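You operate a simulated robot arm through the tools that you are given. There is no shell and no other tool. Be economical: measure what you need, move in short steps, check, and stop when the job is done.

Carry out the task below with a simulated robot arm. There is one attempt and no reset: what you move stays moved.

JOB
Play on: cream knight to F3, then brown bishop to D6.
Fine: slide the pieces; then move the blue marker on to 6 and the dial on to round 4.

It is judged by the outcome, as a careful person would: the job done as asked, and still so three seconds after it is handed in. It fails if anything else is knocked over, pushed out of place, dropped, spilled or broken.

ROBOT AND FRAMES
A 7-joint arm with a two-finger parallel gripper, fixed in place. Base frame: the origin is at the foot of the arm, x ahead of it, y to its left, z up; the work surface is at about z = 740. Readings come in mm, degrees, newtons and seconds.
With the tool pointing down near the work surface it reaches from about 340 to 780 mm from the base axis. Its first joint turns from -166.0 to 166.0 degrees. Payload 3.91 kg.
The TCP is the grasp point between the finger pads, 30 mm short of the fingertips. In the tool frame z runs along the fingers and y along their closing line. The gripper opens to 110 mm. The fingers are 20 mm wide and 10 mm thick; the gripper's body (48 by 112 mm) begins 55 mm behind the TCP.
Orientation is that of the tool frame in the base frame, as a unit quaternion [x, y, z, w]. With the fingers straight down and closing along the base's y, the tool's x points along the base's -x, its y along +y and its z along -z.

CONTROLS
- The arm moves only by the tool servo_tool. Its argument "increments" is a list of rows, each an object (a shift or turn left out is 0, a gripper value left out holds the last) with "turn": the turn, a rotation vector about the tool's x, y, z in units of 6 degrees (1.0 is 6 degrees), a list of three; "translation": the shift along the tool's x, y, z in units of 20 mm (1.0 is 20 mm), a list of three; "claw": the closure, from 0 (fully open) to 1 (shut). In form: [{"turn": [ax, ay, az], "translation": [dx, dy, dz], "claw": claw}, ...]. A call has 1 to 12 rows; each row shifts and turns the commanded pose from where the row before left it, along the tool's axes as they then stand. A call with a number of a shift or a turn outside -1 to 1 is refused whole. A row lasts 0.2 s, in which the tool goes at most 50 mm and 8.6 degrees; a call with a longer step from one row to the next is refused whole, and so is a gripper value outside its range. A pose out of reach is approached as far as the arm can. The call stops where the force on the tool passes 40 N (or 10 N more than at its start, if that is more) or the arm is blocked; 0.2 s more then pass. Each finger travels about 153 mm/s and halts on what it meets, pressing with about 42 N; the grip force reading is that of the motor and also rises with nothing between the fingers. The clock runs only during rows and for 0.2 s after the last one: add rows that do not move to give the fingers time. It gives the time, the measured TCP pose, the force on the tool (base axes), the opening and the grip force at its end, in the units of the frame above (readings bear some noise).
- Cameras (640 x 400 px; columns grow to the right, rows downward): "scene" is fixed at [397, -491, 1485.1]; the picture's right is [0.98, -0.19, 0.00], its down [-0.12, -0.63, -0.77] and it looks along [0.14, 0.76, -0.64] (base axes); focal length 334 px, centre (320, 200). "wrist" rides on the gripper at [77, 7, -114] in the tool frame; the picture's right is [-0.09, 1.00, 0.00], its down [-0.80, -0.07, -0.59] and it looks along [-0.59, -0.05, 0.80] (tool axes); focal length 270 px, centre (320, 200). There is no depth. A picture from a camera that has moved, and an enlarged one, comes with that camera's place and axes in the base frame and with its lens. The place of the scene camera against the robot may be out by one fixed shift of up to 25 mm in any direction.
- grab_frame(camera): a new picture of that camera. No time passes.
- raise_lower(by): slides the trunk up (or, below 0, down) by that many mm; the arm rides with it, the base frame stays. It gives what a move gives, with no picture.
- zoom(camera, box): a new picture of the part [left, top, right, bottom] of that camera's present view, enlarged. No time passes.
- hand_in(): hands the job in; it is judged then, once.

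Work in short steps. Places have to be worked out from the pictures, the camera data and where the tool is seen: move nearer, look again, correct. Check each grasp and each placing, and mend what went wrong. You have 120 turns and 84 pictures in all, those below and enlarged ones among them. Open the gripper and draw the arm clear of the work before you hand the job in, unless the task says otherwise; then end with one line.

The tools are called after "Emit:" as a command line: name --argument value ..., lists and objects as JSON in quotes. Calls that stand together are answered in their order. servo_tool: Moves the arm, as the interface text tells. Its arguments: {"type":"object","properties":{"increments":{"type":"array","items":{"type":"object","properties":{"turn":{"type":"array","items":{"type":"number"}},"translation":{"type":"array","items":{"type":"number"}},"claw":{"type":"number"}}}}},"required":["increments"]} The other tools are called the same way: raise_lower (by) slides the trunk up or down; grab_frame (camera) takes a picture; zoom (camera, box) takes an enlarged picture of a part of a camera's view; hand_in () hands the job in.

At the start:

```text
time_s: 0.0
tcp_pos: [440.5, 348.5, 1031.6]
tool_rot: [0.0, 1.0, 0.0, 0.0]
contact_force: [0.3, 1.1, 0.3]
grip_width: 109.9
grip_force: 0.1
trunk travel left (down, up): [-500.0, 110.0]
```

scene: 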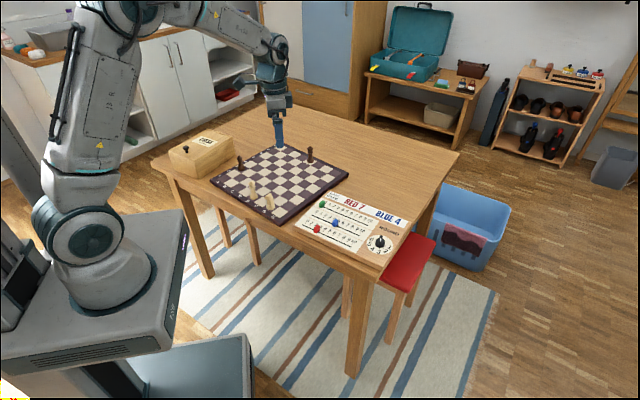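
wrist: 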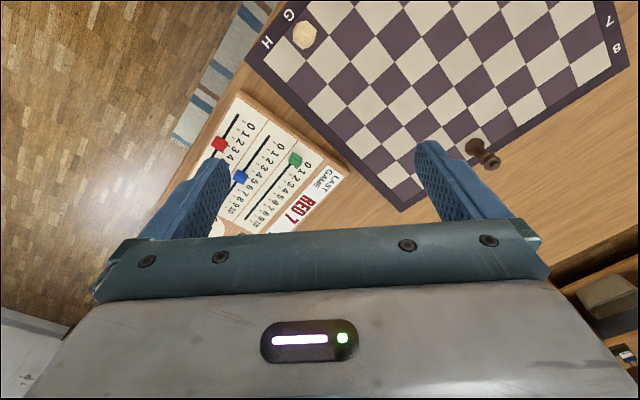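

The opening views show a chessboard and a scoreboard. I'll enlarge both before planning.

Emit:
zoom --camera "scene" --box '[200, 130, 360, 230]'

Emit:
zoom --camera "scene" --box '[290, 180, 420, 262]'

Emit:
zoom --camera "wrist" --box '[160, 0, 640, 300]'

```text
4.00 times, centred on (280, 180) of scene
camera zoom: at [397.0, -491.0, 1485.1], right [0.98, -0.19, 0.0], down [-0.12, -0.63, -0.77], along [0.14, 0.76, -0.64], focal length 1335 px, centre (480, 280)
```

zoom: 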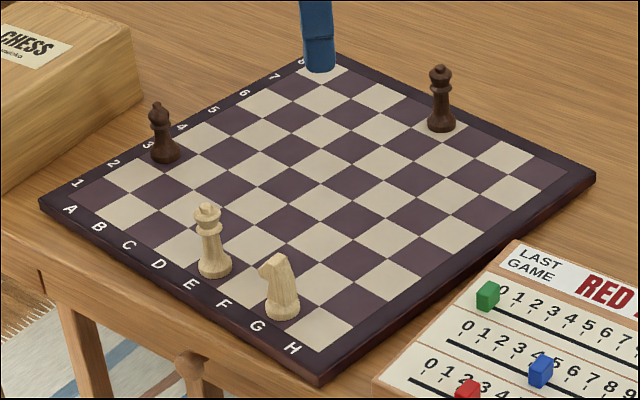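

```text
4.88 times, centred on (355, 221) of scene
camera zoom: at [397.0, -491.0, 1485.1], right [0.98, -0.19, 0.0], down [-0.12, -0.63, -0.77], along [0.14, 0.76, -0.64], focal length 1628 px, centre (149, 98)
```

zoom: 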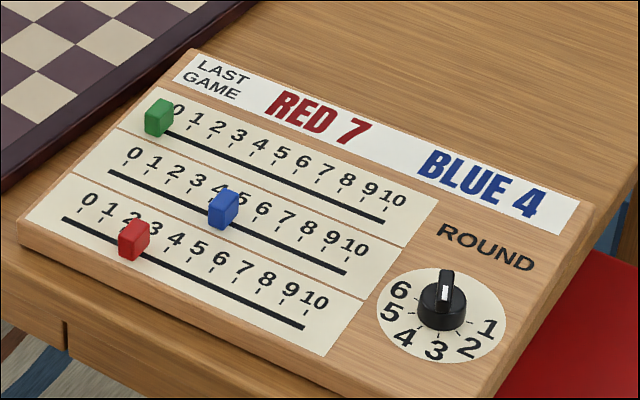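

```text
1.33 times, centred on (400, 150) of wrist
camera zoom: at [363.6, 355.8, 1146.0], right [0.09, 1.0, 0.0], down [0.8, -0.07, 0.59], along [0.59, -0.05, -0.8], focal length 360 px, centre (213, 267)
```

zoom: 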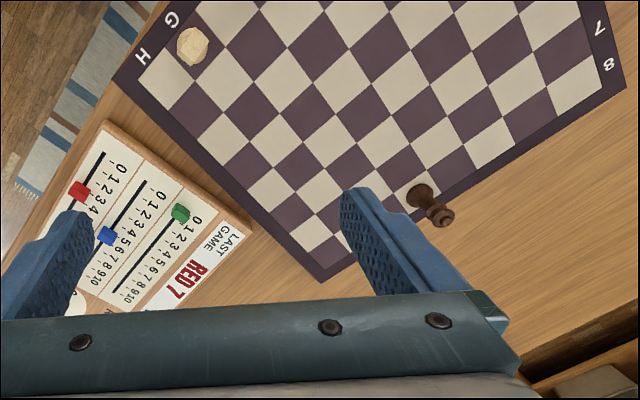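

The moves are knight G1→F3, past the piece on E1, and bishop A3→D6. From both cameras I put G1 near (395, 339), with ranks running at about 39.4° in base. I'll turn the tool so it closes along the ranks, come down partway and move over the knight.

Emit:
servo_tool --increments '[{"turn": [0, 0, 1], "translation": [0, 0, 0.8]}, {"turn": [0, 0, 1], "translation": [0, 0, 0.8]}, {"turn": [0, 0, 1], "translation": [0, 0, 0.8]}, {"turn": [0, 0, 1], "translation": [0, 0, 0.8]}, {"turn": [0, 0, 1], "translation": [0, 0, 0.8]}, {"turn": [0, 0, 1], "translation": [0, 0, 0.8]}, {"turn": [0, 0, 1], "translation": [0, 0, 0.8]}, {"turn": [0, 0, 1], "translation": [0, 0, 0.4]}, {"turn": [0, 0, 0.43]}, {"translation": [0.5, -1, 0]}, {"translation": [0.5, -1, 0]}]'

Emit:
grab_frame --camera "wrist"

```text
time_s: 2.4
tcp_pos: [396.8, 338.6, 911.4]
tool_rot: [0.427, 0.904, 0.0, 0.0]
contact_force: [0.1, -0.7, 0.9]
grip_width: 110.0
grip_force: 0.1
trunk travel left (down, up): [-500.0, 110.0]
```

```text
78 pictures are left
camera wrist: at [352.8, 403.0, 1025.0], right [0.83, 0.56, 0.0], down [0.45, -0.66, 0.59], along [0.34, -0.49, -0.8], focal length 270 px, centre (320, 200)
```

wrist: 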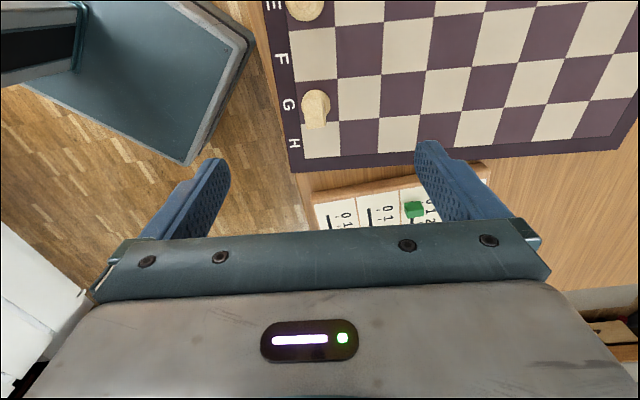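

The tool is aligned with the board. I'll zoom in on the knight to find the centre of its base.

Emit:
zoom --camera "wrist" --box '[240, 0, 480, 180]'

```text
2.22 times, centred on (360, 90) of wrist
camera zoom: at [352.8, 403.0, 1025.0], right [0.83, 0.56, 0.0], down [0.45, -0.66, 0.59], along [0.34, -0.49, -0.8], focal length 601 px, centre (231, 444)
```

zoom: 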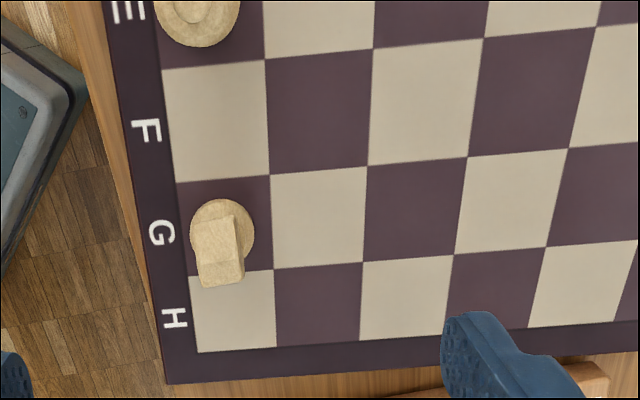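

Knight base is about (398, 333) and the centre of F3 about (436, 417). I'll centre on the knight and go down to TCP z≈794, which leaves the fingertips about 8 mm above the board. Then I'll check.

Emit:
servo_tool --increments '[{"translation": [-0.25, -0.13, 0.9]}, {"translation": [0, 0, 1]}, {"translation": [0, 0, 1]}, {"translation": [0, 0, 1]}, {"translation": [0, 0, 1]}, {"translation": [0, 0, 0.5]}, {"translation": [0, 0, 0.5]}]'

Emit:
grab_frame --camera "wrist"

Emit:
zoom --camera "scene" --box '[200, 130, 360, 230]'

```text
time_s: 4.0
tcp_pos: [396.0, 333.5, 795.1]
tool_rot: [0.427, 0.904, 0.0, 0.001]
contact_force: [-0.3, -0.8, 1.0]
grip_width: 110.1
grip_force: 0.0
trunk travel left (down, up): [-500.0, 110.0]
```

```text
76 pictures are left
camera wrist: at [353.4, 396.8, 908.2], right [0.83, 0.56, 0.0], down [0.45, -0.66, 0.59], along [0.34, -0.49, -0.8], focal length 270 px, centre (320, 200)
```

wrist: 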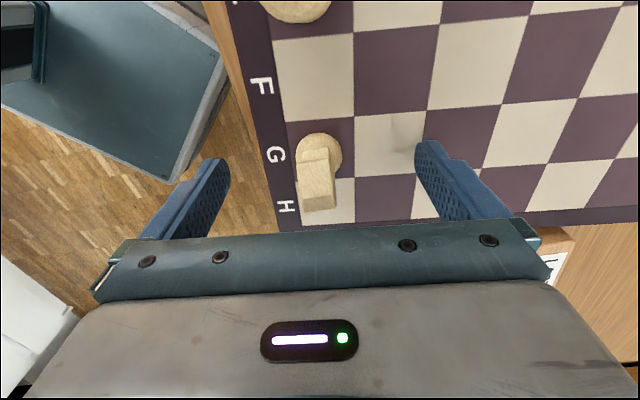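

```text
4.00 times, centred on (280, 180) of scene
camera zoom: at [397.0, -491.0, 1485.1], right [0.98, -0.19, 0.0], down [-0.12, -0.63, -0.77], along [0.14, 0.76, -0.64], focal length 1335 px, centre (480, 280)
```

zoom: 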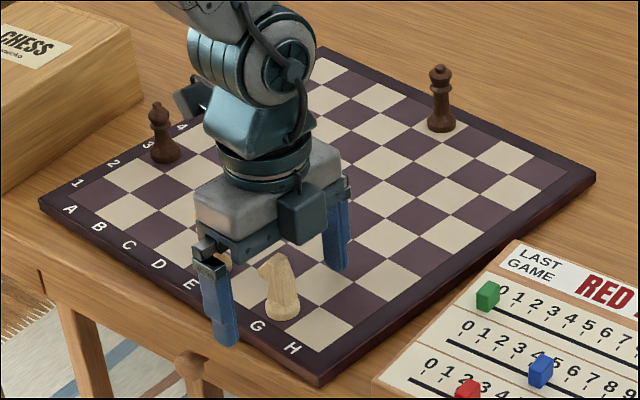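

The knight is centred between the fingers. I'll lower 6 mm more and close.

Emit:
servo_tool --increments '[{"translation": [0, 0, 0.3]}, {"claw": 0.5}, {"claw": 0.65}, {"claw": 1}, {"claw": 1}, {"claw": 1}]'

Emit:
grab_frame --camera "wrist"

```text
time_s: 5.4
tcp_pos: [396.3, 333.4, 789.3]
tool_rot: [0.428, 0.904, 0.0, 0.0]
contact_force: [0.1, -0.5, 0.0]
grip_width: 26.1
grip_force: 41.9
trunk travel left (down, up): [-500.0, 110.0]
```

```text
74 pictures are left
camera wrist: at [353.2, 396.9, 902.8], right [0.83, 0.56, 0.0], down [0.45, -0.66, 0.59], along [0.34, -0.49, -0.8], focal length 270 px, centre (320, 200)
```

wrist: 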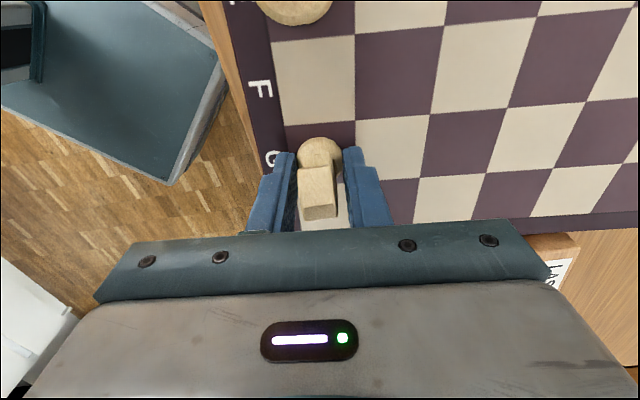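

The knight is gripped at its 26 mm base. I'll slide it along the rank direction first, to stay clear of E1, then across to file F.

Emit:
servo_tool --increments '[{"translation": [0, 0.5, 0]}, {"translation": [0, 0.5, 0]}, {"translation": [0, 0.5, 0]}, {"translation": [0, 0.5, 0]}, {"translation": [0, 0.5, 0]}, {"translation": [0.25, 0.5, 0]}, {"translation": [0.5, 0.5, 0]}, {"translation": [0.5, 0.5, 0]}, {"translation": [0.5, 0.1, 0]}, {"translation": [0.25, 0, 0]}]'

Emit:
grab_frame --camera "wrist"

```text
time_s: 7.6
tcp_pos: [435.4, 417.0, 789.3]
tool_rot: [0.428, 0.904, 0.0, 0.0]
contact_force: [1.6, -0.2, 5.8]
grip_width: 25.6
grip_force: 42.1
trunk travel left (down, up): [-500.0, 110.0]
```

```text
73 pictures are left
camera wrist: at [391.9, 481.1, 902.2], right [0.83, 0.56, 0.0], down [0.45, -0.66, 0.59], along [0.34, -0.49, -0.8], focal length 270 px, centre (320, 200)
```

wrist: 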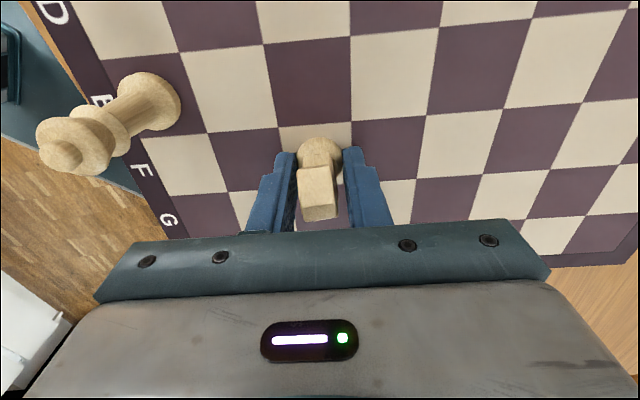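

The king stands upright, so that lean is only perspective. I'll zoom in to check the knight within F3.

Emit:
zoom --camera "wrist" --box '[200, 70, 440, 220]'

```text
2.67 times, centred on (320, 145) of wrist
camera zoom: at [391.9, 481.1, 902.2], right [0.83, 0.56, 0.0], down [0.45, -0.66, 0.59], along [0.34, -0.49, -0.8], focal length 721 px, centre (320, 347)
```

zoom: 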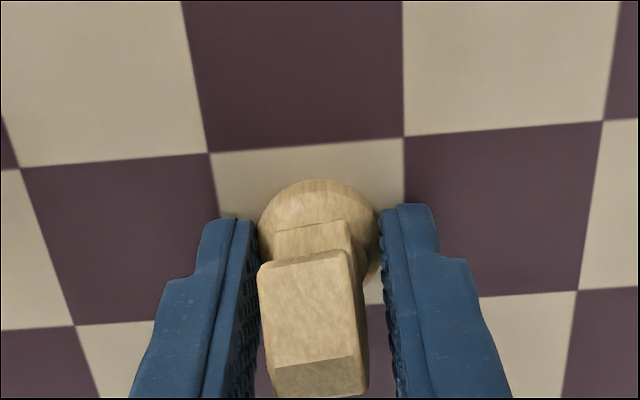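

The knight is within 2 mm of centre in F3. I'll nudge it 2 mm, release partway and rise straight up.

Emit:
servo_tool --increments '[{"translation": [0, -0.1, 0]}, {"claw": 0.7}, {"claw": 0.5}, {"claw": 0.5}, {"translation": [0, 0, -0.5]}, {"translation": [0, 0, -1]}, {"translation": [0, 0, -1]}, {"translation": [0, 0, -1]}, {"translation": [0, 0, -1]}, {"translation": [0, 0, -1]}, {"translation": [0, 0, -0.5]}]'

Emit:
grab_frame --camera "wrist"

```text
time_s: 10.0
tcp_pos: [433.8, 415.0, 909.1]
tool_rot: [0.427, 0.904, 0.0, 0.001]
contact_force: [0.0, -0.4, -1.1]
grip_width: 55.0
grip_force: 0.0
trunk travel left (down, up): [-500.0, 110.0]
```

```text
71 pictures are left
camera wrist: at [390.9, 479.1, 1022.6], right [0.82, 0.57, 0.0], down [0.45, -0.66, 0.59], along [0.34, -0.49, -0.8], focal length 270 px, centre (320, 200)
```

wrist: 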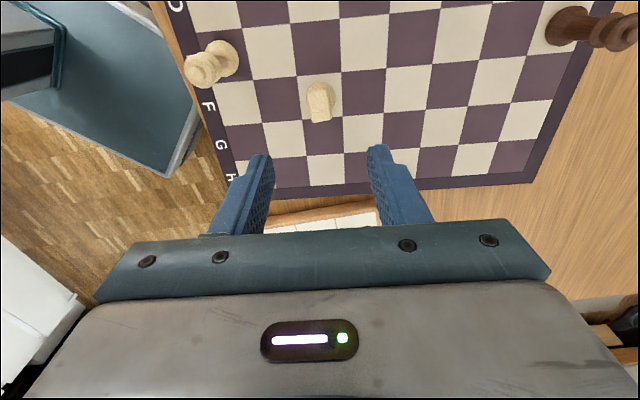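

The knight stands in F3. Next is the bishop on A3, estimated at (308, 571), roughly 200 mm along tool +x. I'll go most of the way high up and look.

Emit:
servo_tool --increments '[{"translation": [1, 0, 0]}, {"translation": [1, 0, 0]}, {"translation": [1, 0, 0]}, {"translation": [1, 0, 0]}, {"translation": [1, 0, 0]}, {"translation": [1, 0, 0]}, {"translation": [1, 0, 0]}, {"translation": [1, 0, 0]}, {"translation": [1, 0, 0]}, {"translation": [1, 0.08, 0]}]'

Emit:
grab_frame --camera "wrist"

Emit:
zoom --camera "scene" --box '[150, 80, 342, 200]'

```text
time_s: 12.2
tcp_pos: [309.0, 570.7, 907.6]
tool_rot: [0.428, 0.904, 0.0, 0.0]
contact_force: [-0.4, 0.1, 0.1]
grip_width: 54.8
grip_force: 0.1
trunk travel left (down, up): [-500.0, 110.0]
```

```text
70 pictures are left
camera wrist: at [265.7, 635.3, 1021.3], right [0.83, 0.56, 0.0], down [0.45, -0.66, 0.59], along [0.34, -0.49, -0.8], focal length 270 px, centre (320, 200)
```

wrist: 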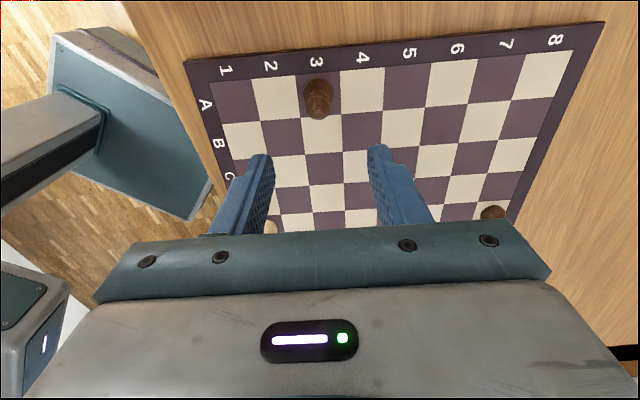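

```text
3.33 times, centred on (246, 140) of scene
camera zoom: at [397.0, -491.0, 1485.1], right [0.98, -0.19, 0.0], down [-0.12, -0.63, -0.77], along [0.14, 0.76, -0.64], focal length 1113 px, centre (567, 400)
```

zoom: 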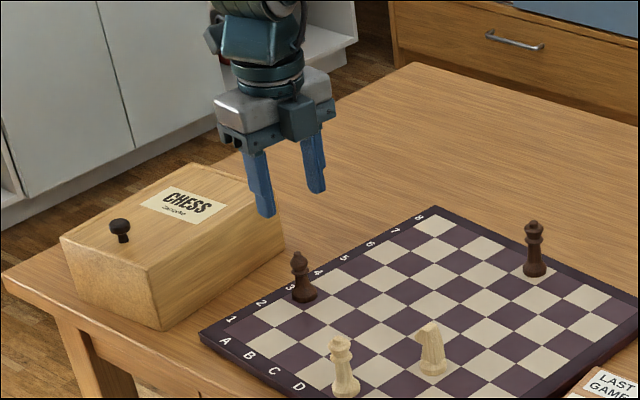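

The chess box is about 130 mm from the bishop and lower than the wrist camera, so the descent is clear. I'll zoom in to centre on the bishop and locate D6.

Emit:
zoom --camera "wrist" --box '[180, 10, 500, 210]'

```text
2.00 times, centred on (340, 110) of wrist
camera zoom: at [265.7, 635.3, 1021.3], right [0.83, 0.56, 0.0], down [0.45, -0.66, 0.59], along [0.34, -0.49, -0.8], focal length 541 px, centre (280, 380)
```

zoom: 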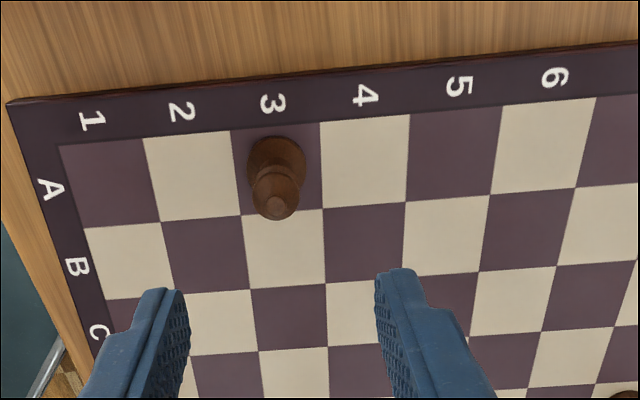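

Bishop base is about (305, 577) and D6 about (479, 556). I'll centre on it and descend to z≈795.

Emit:
servo_tool --increments '[{"translation": [0.3, 0.05, 0.6]}, {"translation": [0, 0, 1]}, {"translation": [0, 0, 1]}, {"translation": [0, 0, 1]}, {"translation": [0, 0, 1]}, {"translation": [0, 0, 0.5]}, {"translation": [0, 0, 0.5]}]'

Emit:
grab_frame --camera "wrist"

```text
time_s: 13.8
tcp_pos: [304.5, 576.7, 794.8]
tool_rot: [0.428, 0.904, 0.0, 0.0]
contact_force: [-0.1, -0.1, 0.2]
grip_width: 54.8
grip_force: 0.0
trunk travel left (down, up): [-500.0, 110.0]
```

```text
67 pictures are left
camera wrist: at [261.7, 640.5, 909.0], right [0.83, 0.56, 0.0], down [0.45, -0.66, 0.59], along [0.34, -0.49, -0.8], focal length 270 px, centre (320, 200)
```

wrist: 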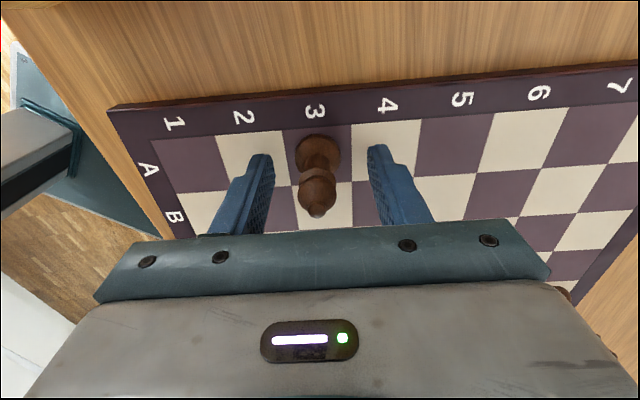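

The bishop is centred. I'll lower 6 mm and close.

Emit:
servo_tool --increments '[{"translation": [0, 0, 0.3]}, {"claw": 0.65}, {"claw": 1}, {"claw": 1}, {"claw": 1}]'

Emit:
grab_frame --camera "wrist"

```text
time_s: 15.0
tcp_pos: [306.0, 576.3, 788.9]
tool_rot: [0.428, 0.904, 0.0, 0.001]
contact_force: [0.7, 0.8, -0.9]
grip_width: 25.7
grip_force: 41.2
trunk travel left (down, up): [-500.0, 110.0]
```

```text
66 pictures are left
camera wrist: at [262.1, 640.7, 903.1], right [0.83, 0.56, 0.0], down [0.45, -0.66, 0.59], along [0.34, -0.49, -0.8], focal length 270 px, centre (320, 200)
```

wrist: 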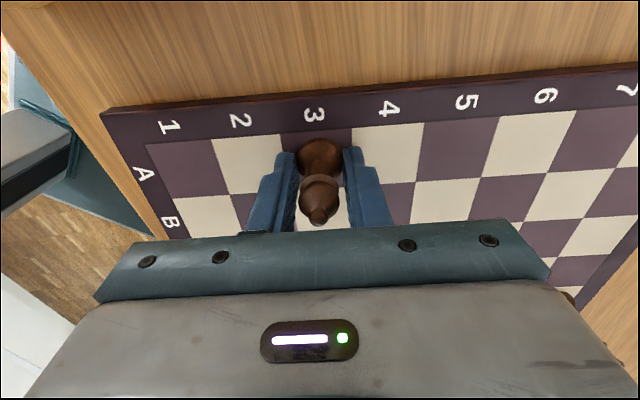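

Gripped. I'll slide it along the diagonal to D6: +120.5 in tool y and −124 in tool x.

Emit:
servo_tool --increments '[{"translation": [-0.52, 0.5, 0]}, {"translation": [-0.52, 0.5, 0]}, {"translation": [-0.52, 0.5, 0]}, {"translation": [-0.52, 0.5, 0]}, {"translation": [-0.52, 0.5, 0]}, {"translation": [-0.52, 0.5, 0]}, {"translation": [-0.52, 0.5, 0]}, {"translation": [-0.52, 0.5, 0]}, {"translation": [-0.52, 0.5, 0]}, {"translation": [-0.52, 0.5, 0]}, {"translation": [-0.5, 0.5, 0]}, {"translation": [-0.5, 0.5, 0]}]'

Emit:
zoom --camera "wrist" --box '[160, 30, 480, 230]'

Emit:
zoom --camera "scene" --box '[200, 110, 360, 210]'

```text
time_s: 17.6
tcp_pos: [477.0, 556.7, 789.1]
tool_rot: [0.428, 0.904, 0.001, 0.001]
contact_force: [0.4, -0.5, 0.2]
grip_width: 25.7
grip_force: 42.1
trunk travel left (down, up): [-500.0, 110.0]
```

```text
2.00 times, centred on (320, 130) of wrist
camera zoom: at [434.3, 619.8, 903.0], right [0.83, 0.56, 0.0], down [0.45, -0.66, 0.59], along [0.34, -0.49, -0.8], focal length 541 px, centre (320, 340)
```

zoom: 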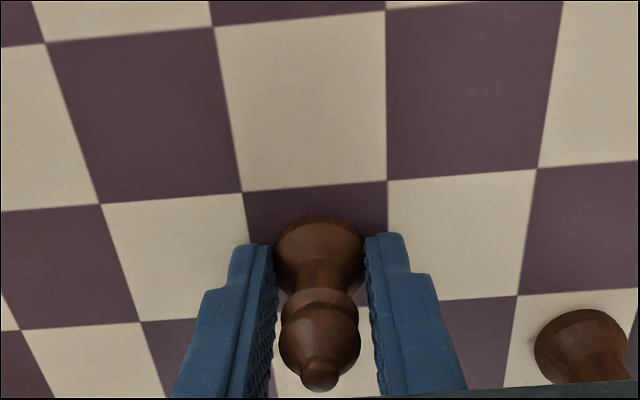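

```text
4.00 times, centred on (280, 160) of scene
camera zoom: at [397.0, -491.0, 1485.1], right [0.98, -0.19, 0.0], down [-0.12, -0.63, -0.77], along [0.14, 0.76, -0.64], focal length 1335 px, centre (480, 360)
```

zoom: 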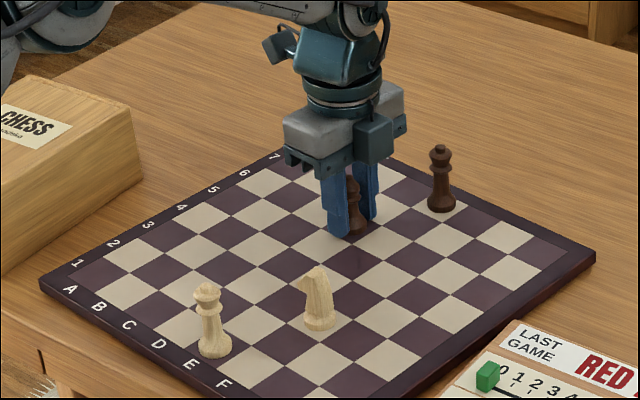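

The bishop is centred in D6; the neighbour is a king on E8. I'll release and rise.

Emit:
servo_tool --increments '[{"claw": 0.7}, {"claw": 0.55}, {"claw": 0.55}, {"translation": [0, 0, -0.5]}, {"translation": [0, 0, -1]}, {"translation": [0, 0, -1]}, {"translation": [0, 0, -1]}, {"translation": [0, 0, -1]}, {"translation": [0, 0, -1]}, {"translation": [0, 0, -0.5]}]'

Emit:
grab_frame --camera "wrist"

```text
time_s: 19.8
tcp_pos: [475.9, 557.0, 909.6]
tool_rot: [0.428, 0.904, 0.0, 0.0]
contact_force: [-0.1, -0.7, -0.3]
grip_width: 49.4
grip_force: 0.0
trunk travel left (down, up): [-500.0, 110.0]
```

```text
63 pictures are left
camera wrist: at [433.5, 620.8, 1024.0], right [0.83, 0.56, 0.0], down [0.45, -0.66, 0.59], along [0.34, -0.49, -0.8], focal length 270 px, centre (320, 200)
```

wrist: 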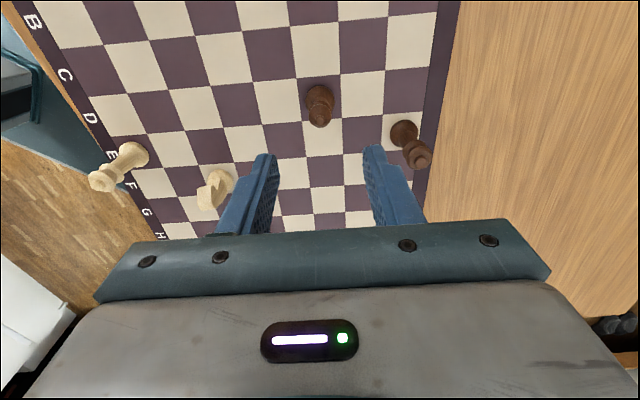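

Both chess moves are done. I'll travel high over to the scoreboard, staying above the pieces, and turn a few degrees toward its axis on the way.

Emit:
servo_tool --increments '[{"translation": [-1, -0.45, -0.5]}, {"translation": [-1, -0.45, -0.5]}, {"translation": [-1, -0.45, 0]}, {"translation": [-1, -0.45, 0]}, {"translation": [-1, -0.45, 0]}, {"translation": [-1, -0.45, 0]}, {"translation": [-1, -0.45, 0]}, {"translation": [-1, -0.45, 0]}, {"translation": [-1, -0.45, 0]}, {"translation": [-1, -0.45, 0]}, {"translation": [-1, -0.45, 0]}, {"translation": [-1, -0.45, 0]}]'

Emit:
grab_frame --camera "wrist"

```text
time_s: 22.4
tcp_pos: [547.4, 301.5, 931.0]
tool_rot: [0.427, 0.904, 0.0, 0.0]
contact_force: [-0.1, 0.6, 0.6]
grip_width: 49.4
grip_force: 0.1
trunk travel left (down, up): [-500.0, 110.0]
```

```text
62 pictures are left
camera wrist: at [504.1, 365.7, 1044.8], right [0.83, 0.56, 0.0], down [0.45, -0.66, 0.59], along [0.34, -0.49, -0.8], focal length 270 px, centre (320, 200)
```

wrist: 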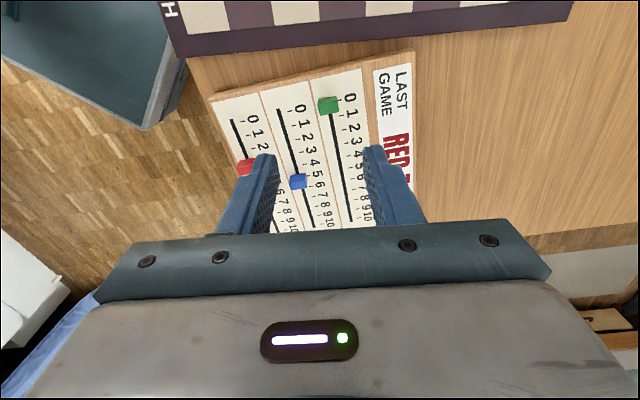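

Blue is at about (583, 205). I'll move closer behind it, descend a bit and look.

Emit:
servo_tool --increments '[{"translation": [-1, -0.3, 0.5], "claw": 0.3}, {"translation": [-1, -0.3, 0.5], "claw": 0.1}, {"translation": [-1, -0.2, 0.5], "claw": 0}, {"translation": [-1, -0.2, 0.5]}, {"translation": [-0.2, 0, 0.5]}]'

Emit:
grab_frame --camera "wrist"

Emit:
zoom --camera "wrist" --box '[200, 20, 440, 170]'

```text
time_s: 23.6
tcp_pos: [584.2, 223.8, 877.6]
tool_rot: [0.428, 0.904, 0.0, 0.0]
contact_force: [0.2, -0.4, 0.5]
grip_width: 110.0
grip_force: 0.1
trunk travel left (down, up): [-500.0, 110.0]
```

```text
61 pictures are left
camera wrist: at [540.9, 289.0, 992.5], right [0.83, 0.56, 0.0], down [0.45, -0.66, 0.59], along [0.34, -0.49, -0.8], focal length 270 px, centre (320, 200)
```

wrist: 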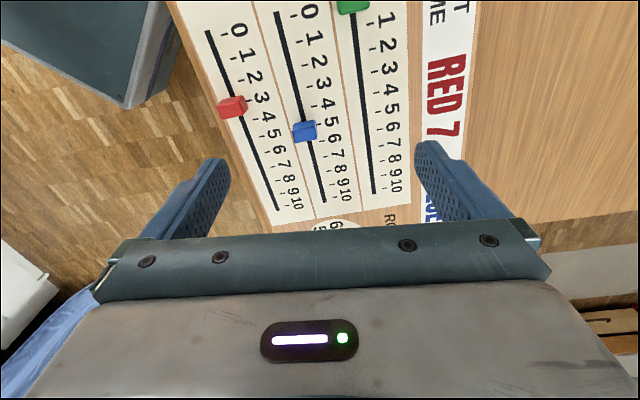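

```text
2.67 times, centred on (320, 95) of wrist
camera zoom: at [540.9, 289.0, 992.5], right [0.83, 0.56, 0.0], down [0.45, -0.66, 0.59], along [0.34, -0.49, -0.8], focal length 721 px, centre (320, 480)
```

zoom: 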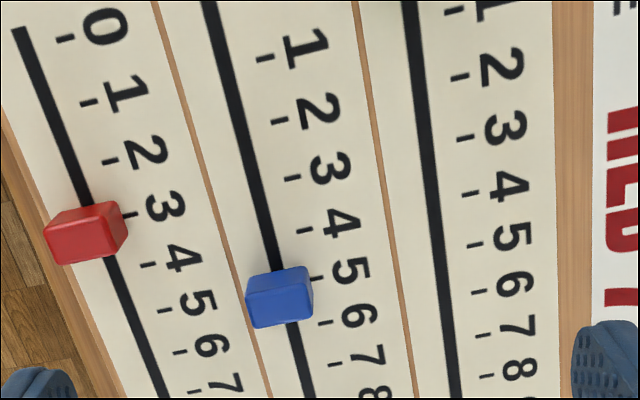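

Scaling along the ticks puts the blue marker at about 5, with roughly 16.4 mm per unit and the slot at about −43°. The marker base is near (584, 204). I'll align with the slot, straddle the marker with the fingers across it, and stop above it to check.

Emit:
servo_tool --increments '[{"turn": [0, 0, -0.6], "claw": 0.3}, {"turn": [0, 0, -0.63], "claw": 0.55}, {"translation": [-0.33, -0.37, 0.8]}, {"translation": [-0.33, -0.37, 0.8]}, {"translation": [0, 0, 0.8]}, {"translation": [0, 0, 0.7]}]'

Emit:
grab_frame --camera "wrist"

Emit:
zoom --camera "wrist" --box '[200, 60, 440, 210]'

```text
time_s: 25.0
tcp_pos: [584.2, 205.6, 819.7]
tool_rot: [0.368, 0.93, 0.0, 0.0]
contact_force: [-0.8, 0.4, -0.5]
grip_width: 49.6
grip_force: 0.0
trunk travel left (down, up): [-500.0, 110.0]
```

```text
59 pictures are left
camera wrist: at [532.4, 263.1, 932.9], right [0.75, 0.67, 0.0], down [0.54, -0.6, 0.59], along [0.4, -0.44, -0.8], focal length 270 px, centre (320, 200)
```

wrist: 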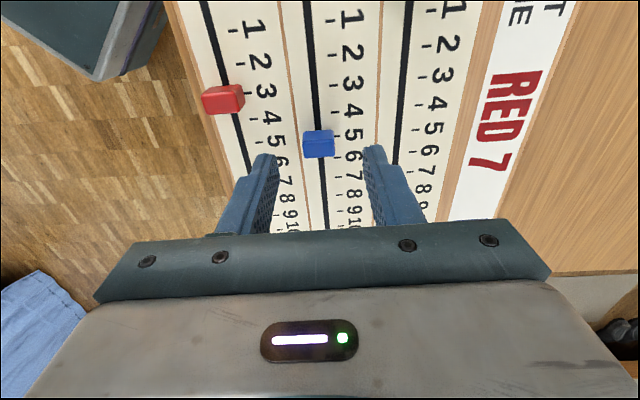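

```text
2.67 times, centred on (320, 135) of wrist
camera zoom: at [532.4, 263.1, 932.9], right [0.75, 0.67, 0.0], down [0.54, -0.6, 0.59], along [0.4, -0.44, -0.8], focal length 721 px, centre (320, 373)
```

zoom: 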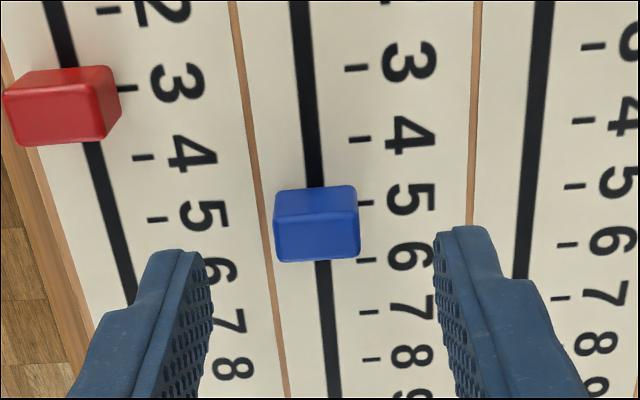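

The marker is at 5 and centred under the tool. I'll lower until the tips are about 5 mm above the board and check.

Emit:
servo_tool --increments '[{"translation": [0, 0, 0.7]}, {"translation": [0, 0, 0.5]}, {"translation": [0, 0, 0.2]}]'

Emit:
zoom --camera "wrist" --box '[200, 80, 440, 230]'

Emit:
zoom --camera "scene" --box '[290, 170, 420, 252]'

```text
time_s: 25.8
tcp_pos: [583.7, 205.2, 794.6]
tool_rot: [0.368, 0.93, 0.003, 0.001]
contact_force: [-1.7, -0.5, 22.0]
grip_width: 50.1
grip_force: 0.8
trunk travel left (down, up): [-500.0, 110.0]
```

```text
2.67 times, centred on (320, 155) of wrist
camera zoom: at [532.1, 263.3, 907.4], right [0.75, 0.67, 0.0], down [0.53, -0.6, 0.6], along [0.4, -0.44, -0.8], focal length 721 px, centre (320, 320)
```

zoom: 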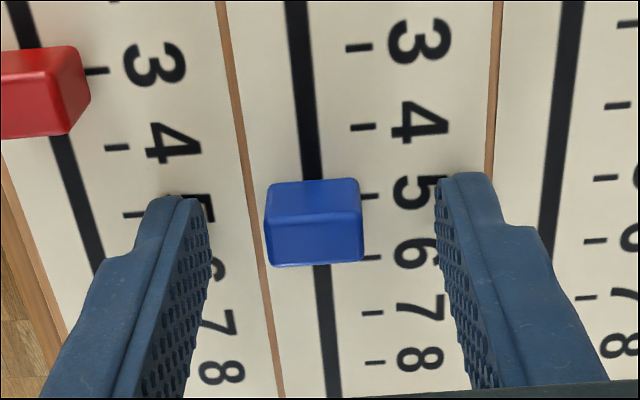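

```text
4.88 times, centred on (355, 211) of scene
camera zoom: at [397.0, -491.0, 1485.1], right [0.98, -0.19, 0.0], down [-0.12, -0.63, -0.77], along [0.14, 0.76, -0.64], focal length 1628 px, centre (149, 146)
```

zoom: 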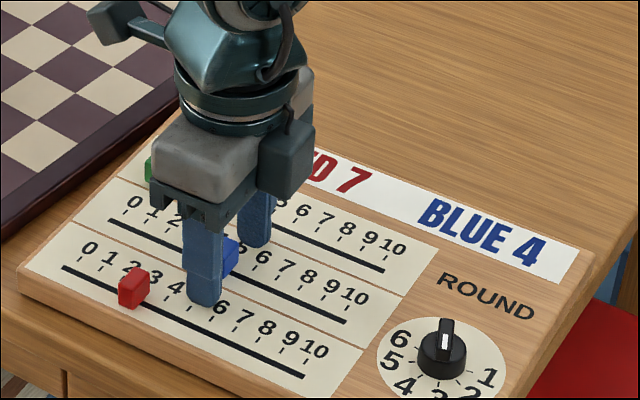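

The tips touched the board with 22 N, so its surface is at z≈764 and a unit is about 16.0 mm. I'll raise 5 mm, shift back about 4.5 mm to centre on the marker and close gently.

Emit:
servo_tool --increments '[{"translation": [0, 0, -0.25]}, {"translation": [0.22, 0, 0]}, {"claw": 0.7}, {"claw": 1}, {"claw": 1}]'

Emit:
zoom --camera "wrist" --box '[200, 80, 440, 230]'

```text
time_s: 27.0
tcp_pos: [580.5, 208.7, 794.6]
tool_rot: [0.367, 0.93, -0.001, 0.0]
contact_force: [-1.0, 0.5, -0.6]
grip_width: 18.7
grip_force: 41.9
trunk travel left (down, up): [-500.0, 110.0]
```

```text
2.67 times, centred on (320, 155) of wrist
camera zoom: at [529.1, 266.0, 908.5], right [0.75, 0.67, 0.0], down [0.54, -0.6, 0.59], along [0.39, -0.44, -0.8], focal length 721 px, centre (320, 320)
```

zoom: 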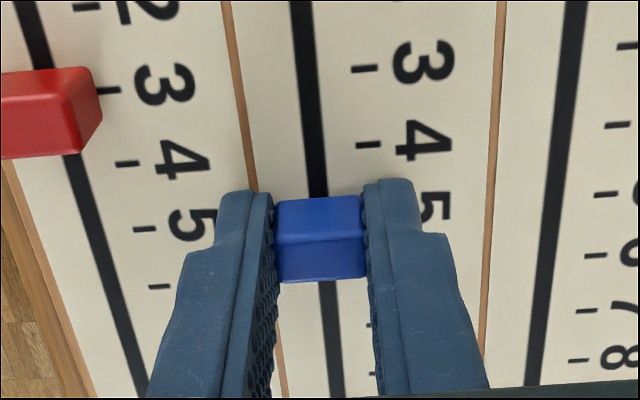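

Gripped at 18.7 mm. I'll slide 16 mm along the slot (tool −x).

Emit:
servo_tool --increments '[{"translation": [-0.2, 0, 0]}, {"translation": [-0.2, 0, 0]}, {"translation": [-0.2, 0, 0]}, {"translation": [-0.2, 0, 0]}, {}]'

Emit:
zoom --camera "wrist" --box '[200, 80, 440, 230]'

```text
time_s: 28.2
tcp_pos: [591.3, 195.5, 795.0]
tool_rot: [0.368, 0.93, 0.001, 0.0]
contact_force: [0.0, 1.4, -0.5]
grip_width: 18.2
grip_force: 42.1
trunk travel left (down, up): [-500.0, 110.0]
```

```text
2.67 times, centred on (320, 155) of wrist
camera zoom: at [540.3, 254.1, 908.6], right [0.75, 0.67, 0.0], down [0.54, -0.6, 0.59], along [0.4, -0.44, -0.8], focal length 721 px, centre (320, 320)
```

zoom: 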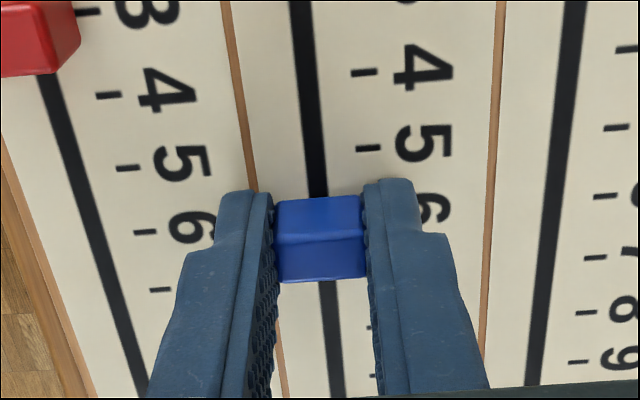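

It moved one unit, by the tick shift. I'll release, rise and verify.

Emit:
servo_tool --increments '[{"claw": 0.8}, {"claw": 0.6}, {"claw": 0.6}, {"translation": [0, 0, -0.5]}, {"translation": [0, 0, -1]}, {"translation": [0, 0, -1]}]'

Emit:
zoom --camera "wrist" --box '[200, 50, 440, 200]'

Emit:
zoom --camera "scene" --box '[290, 180, 420, 262]'

```text
time_s: 29.6
tcp_pos: [589.9, 195.4, 846.1]
tool_rot: [0.368, 0.93, -0.001, -0.001]
contact_force: [-0.3, -0.1, -0.5]
grip_width: 43.9
grip_force: 0.0
trunk travel left (down, up): [-500.0, 110.0]
```

```text
2.67 times, centred on (320, 125) of wrist
camera zoom: at [540.0, 254.5, 959.5], right [0.75, 0.67, 0.0], down [0.54, -0.6, 0.59], along [0.4, -0.44, -0.8], focal length 721 px, centre (320, 400)
```

zoom: 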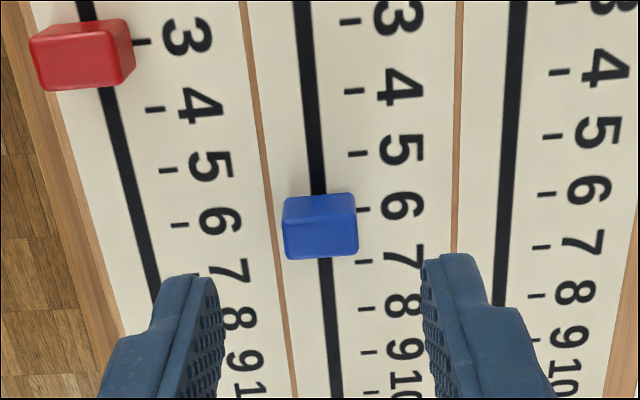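

```text
4.88 times, centred on (355, 221) of scene
camera zoom: at [397.0, -491.0, 1485.1], right [0.98, -0.19, 0.0], down [-0.12, -0.63, -0.77], along [0.14, 0.76, -0.64], focal length 1628 px, centre (149, 98)
```

zoom: 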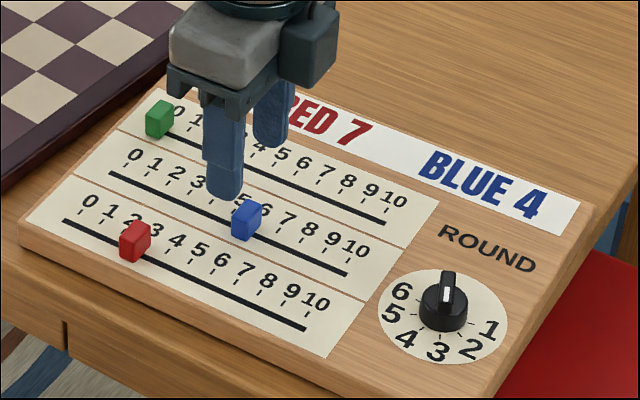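

The blue marker is now on 6, matching how red sits on its own tick. The dial should be about 137 mm ahead along tool −x, so I'll move toward it at a safe height and look.

Emit:
servo_tool --increments '[{"translation": [-0.5, 0, -1]}, {"translation": [-1, 0, -1], "claw": 0.3}, {"translation": [-1, 0, 0], "claw": 0}, {"translation": [-1, 0, 0]}, {"translation": [-1, 0, 0]}]'

Emit:
grab_frame --camera "wrist"

Emit:
zoom --camera "wrist" --box '[200, 40, 440, 190]'

```text
time_s: 30.8
tcp_pos: [655.9, 135.7, 885.4]
tool_rot: [0.369, 0.93, 0.0, 0.001]
contact_force: [0.0, 0.4, -0.3]
grip_width: 109.9
grip_force: 0.1
trunk travel left (down, up): [-500.0, 110.0]
```

```text
51 pictures are left
camera wrist: at [605.9, 192.9, 998.5], right [0.75, 0.67, 0.0], down [0.54, -0.6, 0.59], along [0.4, -0.44, -0.8], focal length 270 px, centre (320, 200)
```

wrist: 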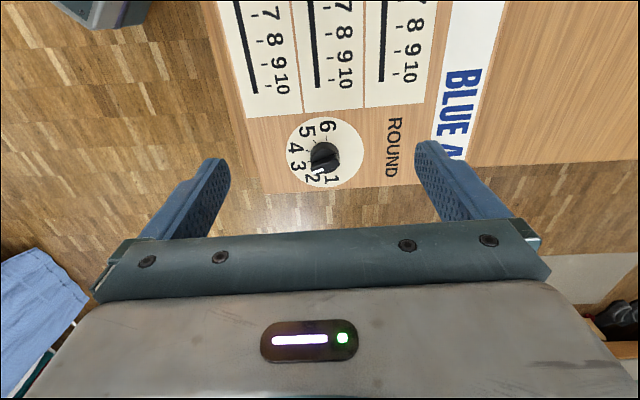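

```text
2.67 times, centred on (320, 115) of wrist
camera zoom: at [605.9, 192.9, 998.5], right [0.75, 0.67, 0.0], down [0.54, -0.6, 0.59], along [0.4, -0.44, -0.8], focal length 721 px, centre (320, 427)
```

zoom: 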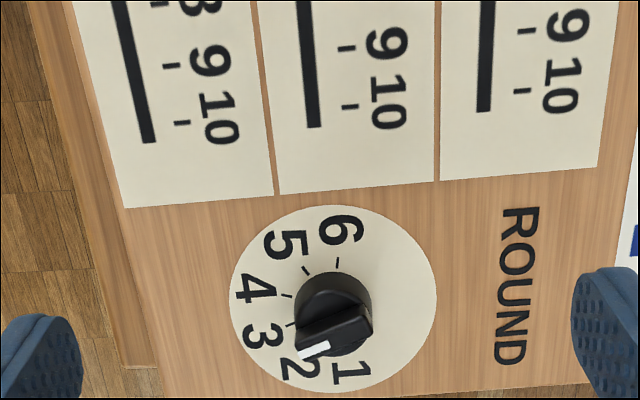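

The dial centre is about (690, 107). The white pointer points at 3, and the numbers run clockwise about 40° apart, so I need +40° about tool z. I'll move above the knob and check centring.

Emit:
servo_tool --increments '[{"translation": [-1, 0.13, 0], "claw": 0.3}, {"translation": [-1, 0, 0.5], "claw": 0.45}, {"translation": [-0.2, 0, 0.75]}, {"translation": [0, 0, 0.75]}, {"translation": [0, 0, 0.5]}]'

Emit:
grab_frame --camera "wrist"

Emit:
zoom --camera "wrist" --box '[200, 70, 440, 220]'

```text
time_s: 32.0
tcp_pos: [691.3, 106.0, 834.1]
tool_rot: [0.368, 0.93, 0.0, 0.001]
contact_force: [-0.2, -0.2, 0.1]
grip_width: 60.2
grip_force: 0.0
trunk travel left (down, up): [-500.0, 110.0]
```

```text
49 pictures are left
camera wrist: at [639.5, 164.2, 948.0], right [0.75, 0.67, 0.0], down [0.54, -0.6, 0.59], along [0.4, -0.44, -0.8], focal length 270 px, centre (320, 200)
```

wrist: 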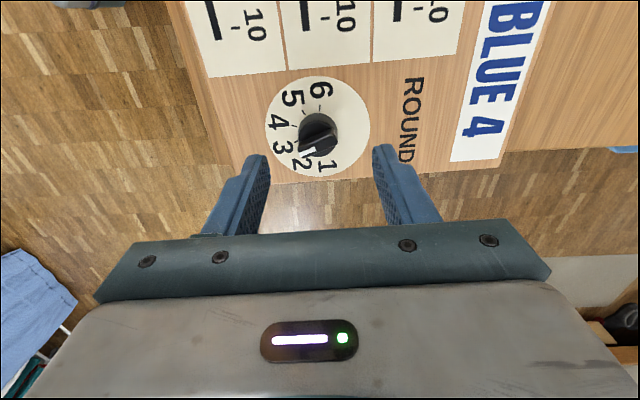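

```text
2.67 times, centred on (320, 145) of wrist
camera zoom: at [639.5, 164.2, 948.0], right [0.75, 0.67, 0.0], down [0.54, -0.6, 0.59], along [0.4, -0.44, -0.8], focal length 721 px, centre (320, 347)
```

zoom: 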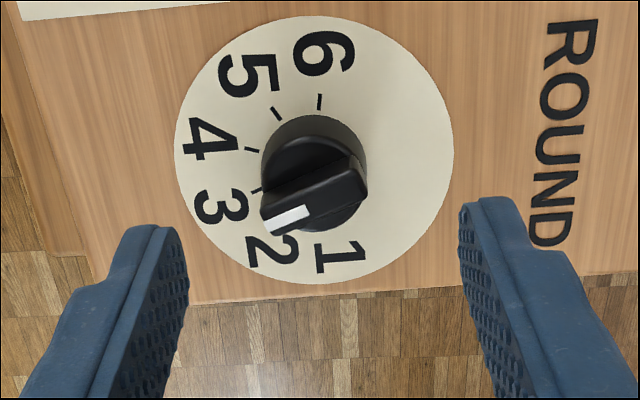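

The pointer lines up with tick 3, and centring is within 2 mm. I'll adjust, descend around the knob and close on it.

Emit:
servo_tool --increments '[{"translation": [0.11, 0, 0.5]}, {"translation": [0, 0, 0.6]}, {"translation": [0, 0, 0.6]}, {"claw": 0.65}, {"claw": 1}, {"claw": 1}, {"claw": 1}]'

Emit:
zoom --camera "wrist" --box '[200, 80, 440, 230]'

```text
time_s: 33.6
tcp_pos: [689.4, 107.2, 801.7]
tool_rot: [0.369, 0.93, 0.0, 0.0]
contact_force: [-1.3, -2.3, 0.9]
grip_width: 27.5
grip_force: 41.9
trunk travel left (down, up): [-500.0, 110.0]
```

```text
2.67 times, centred on (320, 155) of wrist
camera zoom: at [638.7, 165.6, 914.8], right [0.75, 0.67, 0.0], down [0.54, -0.6, 0.59], along [0.4, -0.44, -0.8], focal length 721 px, centre (320, 320)
```

zoom: 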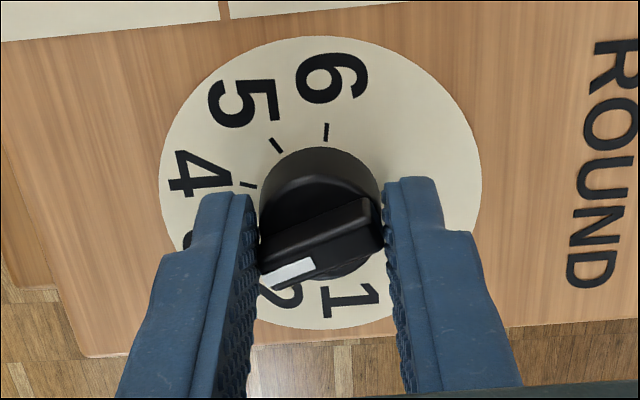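

Gripped at 27.5 mm. I'll turn +40° slowly.

Emit:
servo_tool --increments '[{"turn": [0, 0, 0.67]}, {"turn": [0, 0, 0.67]}, {"turn": [0, 0, 0.67]}, {"turn": [0, 0, 0.67]}, {"turn": [0, 0, 0.67]}, {"turn": [0, 0, 0.67]}, {"turn": [0, 0, 0.67]}, {"turn": [0, 0, 0.67]}, {"turn": [0, 0, 0.67]}, {"turn": [0, 0, 0.64]}, {}]'

Emit:
zoom --camera "wrist" --box '[200, 80, 440, 230]'

```text
time_s: 36.0
tcp_pos: [691.0, 108.6, 801.1]
tool_rot: [0.665, 0.747, -0.001, 0.0]
contact_force: [0.0, -0.3, 0.5]
grip_width: 27.4
grip_force: 41.8
trunk travel left (down, up): [-500.0, 110.0]
```

```text
2.67 times, centred on (320, 155) of wrist
camera zoom: at [688.2, 186.5, 914.9], right [1.0, 0.03, 0.0], down [0.02, -0.8, 0.59], along [0.02, -0.59, -0.8], focal length 721 px, centre (320, 320)
```

zoom: 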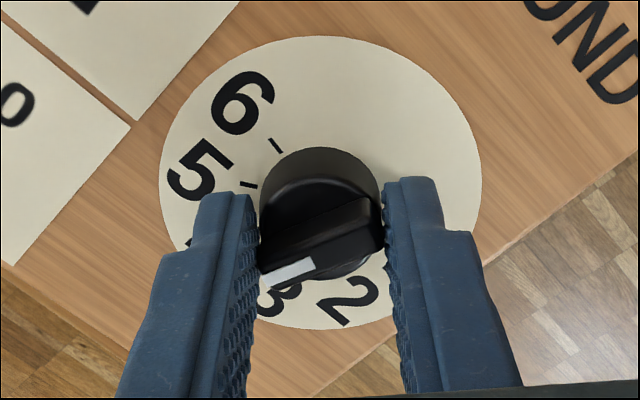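

The knob turned with the tool, and the ticks shifted by exactly one position. I'll release, rise and verify.

Emit:
servo_tool --increments '[{"claw": 0.75}, {"claw": 0.5}, {"claw": 0.45}, {"translation": [0, 0, -0.5]}, {"translation": [0, 0, -1]}, {"translation": [0, 0, -1]}, {"translation": [0, 0, -1]}]'

Emit:
zoom --camera "wrist" --box '[200, 50, 440, 200]'

```text
time_s: 37.6
tcp_pos: [689.7, 110.2, 872.4]
tool_rot: [0.664, 0.748, -0.001, 0.0]
contact_force: [1.1, 0.7, 0.2]
grip_width: 60.3
grip_force: 0.0
trunk travel left (down, up): [-500.0, 110.0]
```

```text
2.67 times, centred on (320, 125) of wrist
camera zoom: at [687.7, 186.5, 985.3], right [1.0, 0.03, 0.0], down [0.03, -0.8, 0.59], along [0.02, -0.59, -0.8], focal length 721 px, centre (320, 400)
```

zoom: 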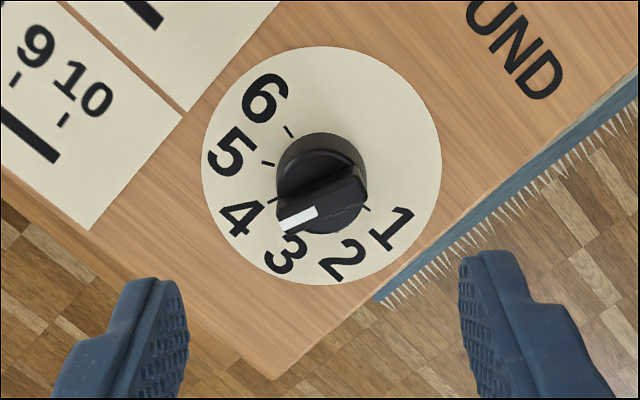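

The pointer lines up with 4, within about 3°. I'll raise, draw the arm back clear and do a final check from the scene camera.

Emit:
servo_tool --increments '[{"translation": [0, 0, -1]}, {"translation": [0, 0, -1]}, {"translation": [0, 0, -1]}, {"translation": [0, 0, -1]}, {"translation": [0, 0, -1]}, {"translation": [0, -1, -1]}, {"translation": [0, -1, -1]}, {"translation": [0, -1, 0]}, {"translation": [0, -1, 0]}, {"translation": [0, -1, 0]}, {"translation": [0, -1, 0]}, {"translation": [0, -1, 0]}]'

Emit:
zoom --camera "scene" --box '[200, 130, 424, 270]'

Emit:
grab_frame --camera "scene"

```text
time_s: 40.2
tcp_pos: [551.4, 92.6, 1010.9]
tool_rot: [0.664, 0.748, 0.0, 0.0]
contact_force: [-0.2, -0.7, -0.1]
grip_width: 60.9
grip_force: 0.0
trunk travel left (down, up): [-500.0, 110.0]
```

```text
2.86 times, centred on (312, 200) of scene
camera zoom: at [397.0, -491.0, 1485.1], right [0.98, -0.19, 0.0], down [-0.12, -0.63, -0.77], along [0.14, 0.76, -0.64], focal length 954 px, centre (343, 200)
```

zoom: 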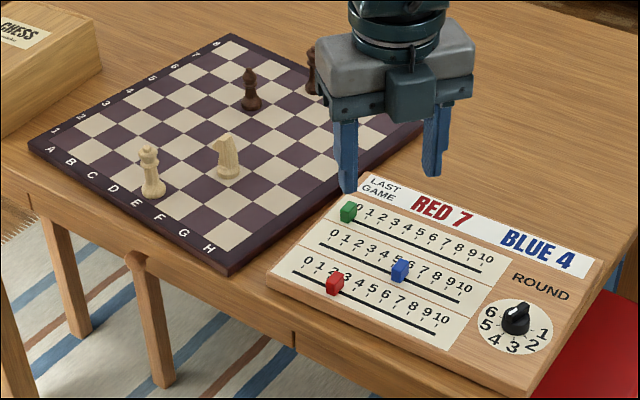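

```text
43 pictures are left
```

scene: 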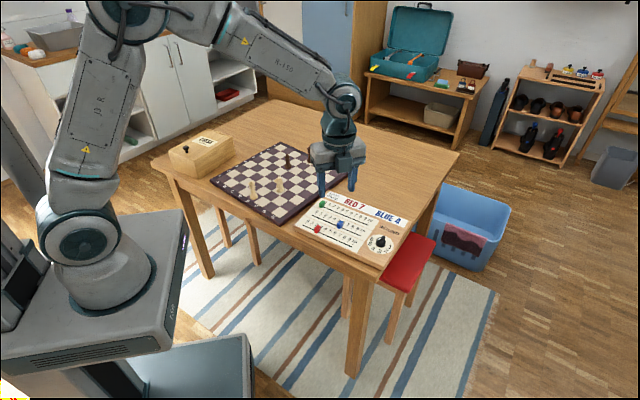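

Everything is standing and the arm is clear. I'll take one last close look at the marker and dial.

Emit:
zoom --camera "scene" --box '[325, 205, 405, 255]'

```text
8.00 times, centred on (365, 230) of scene
camera zoom: at [397.0, -491.0, 1485.1], right [0.98, -0.19, 0.0], down [-0.12, -0.63, -0.77], along [0.14, 0.76, -0.64], focal length 2670 px, centre (-40, -40)
```

zoom: 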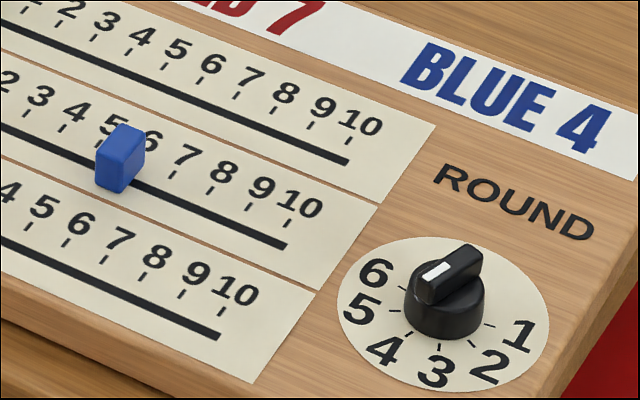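

Blue sits on tick 6, the pointer lines up with 4, and both pieces are on their squares. I'm handing in.

Emit:
hand_in

```text
The job is handed in.
```

The job is done and handed in: cream knight slid to F3, brown bishop slid to D6, blue marker on 6, dial on round 4, nothing else disturbed, and the arm drawn clear.
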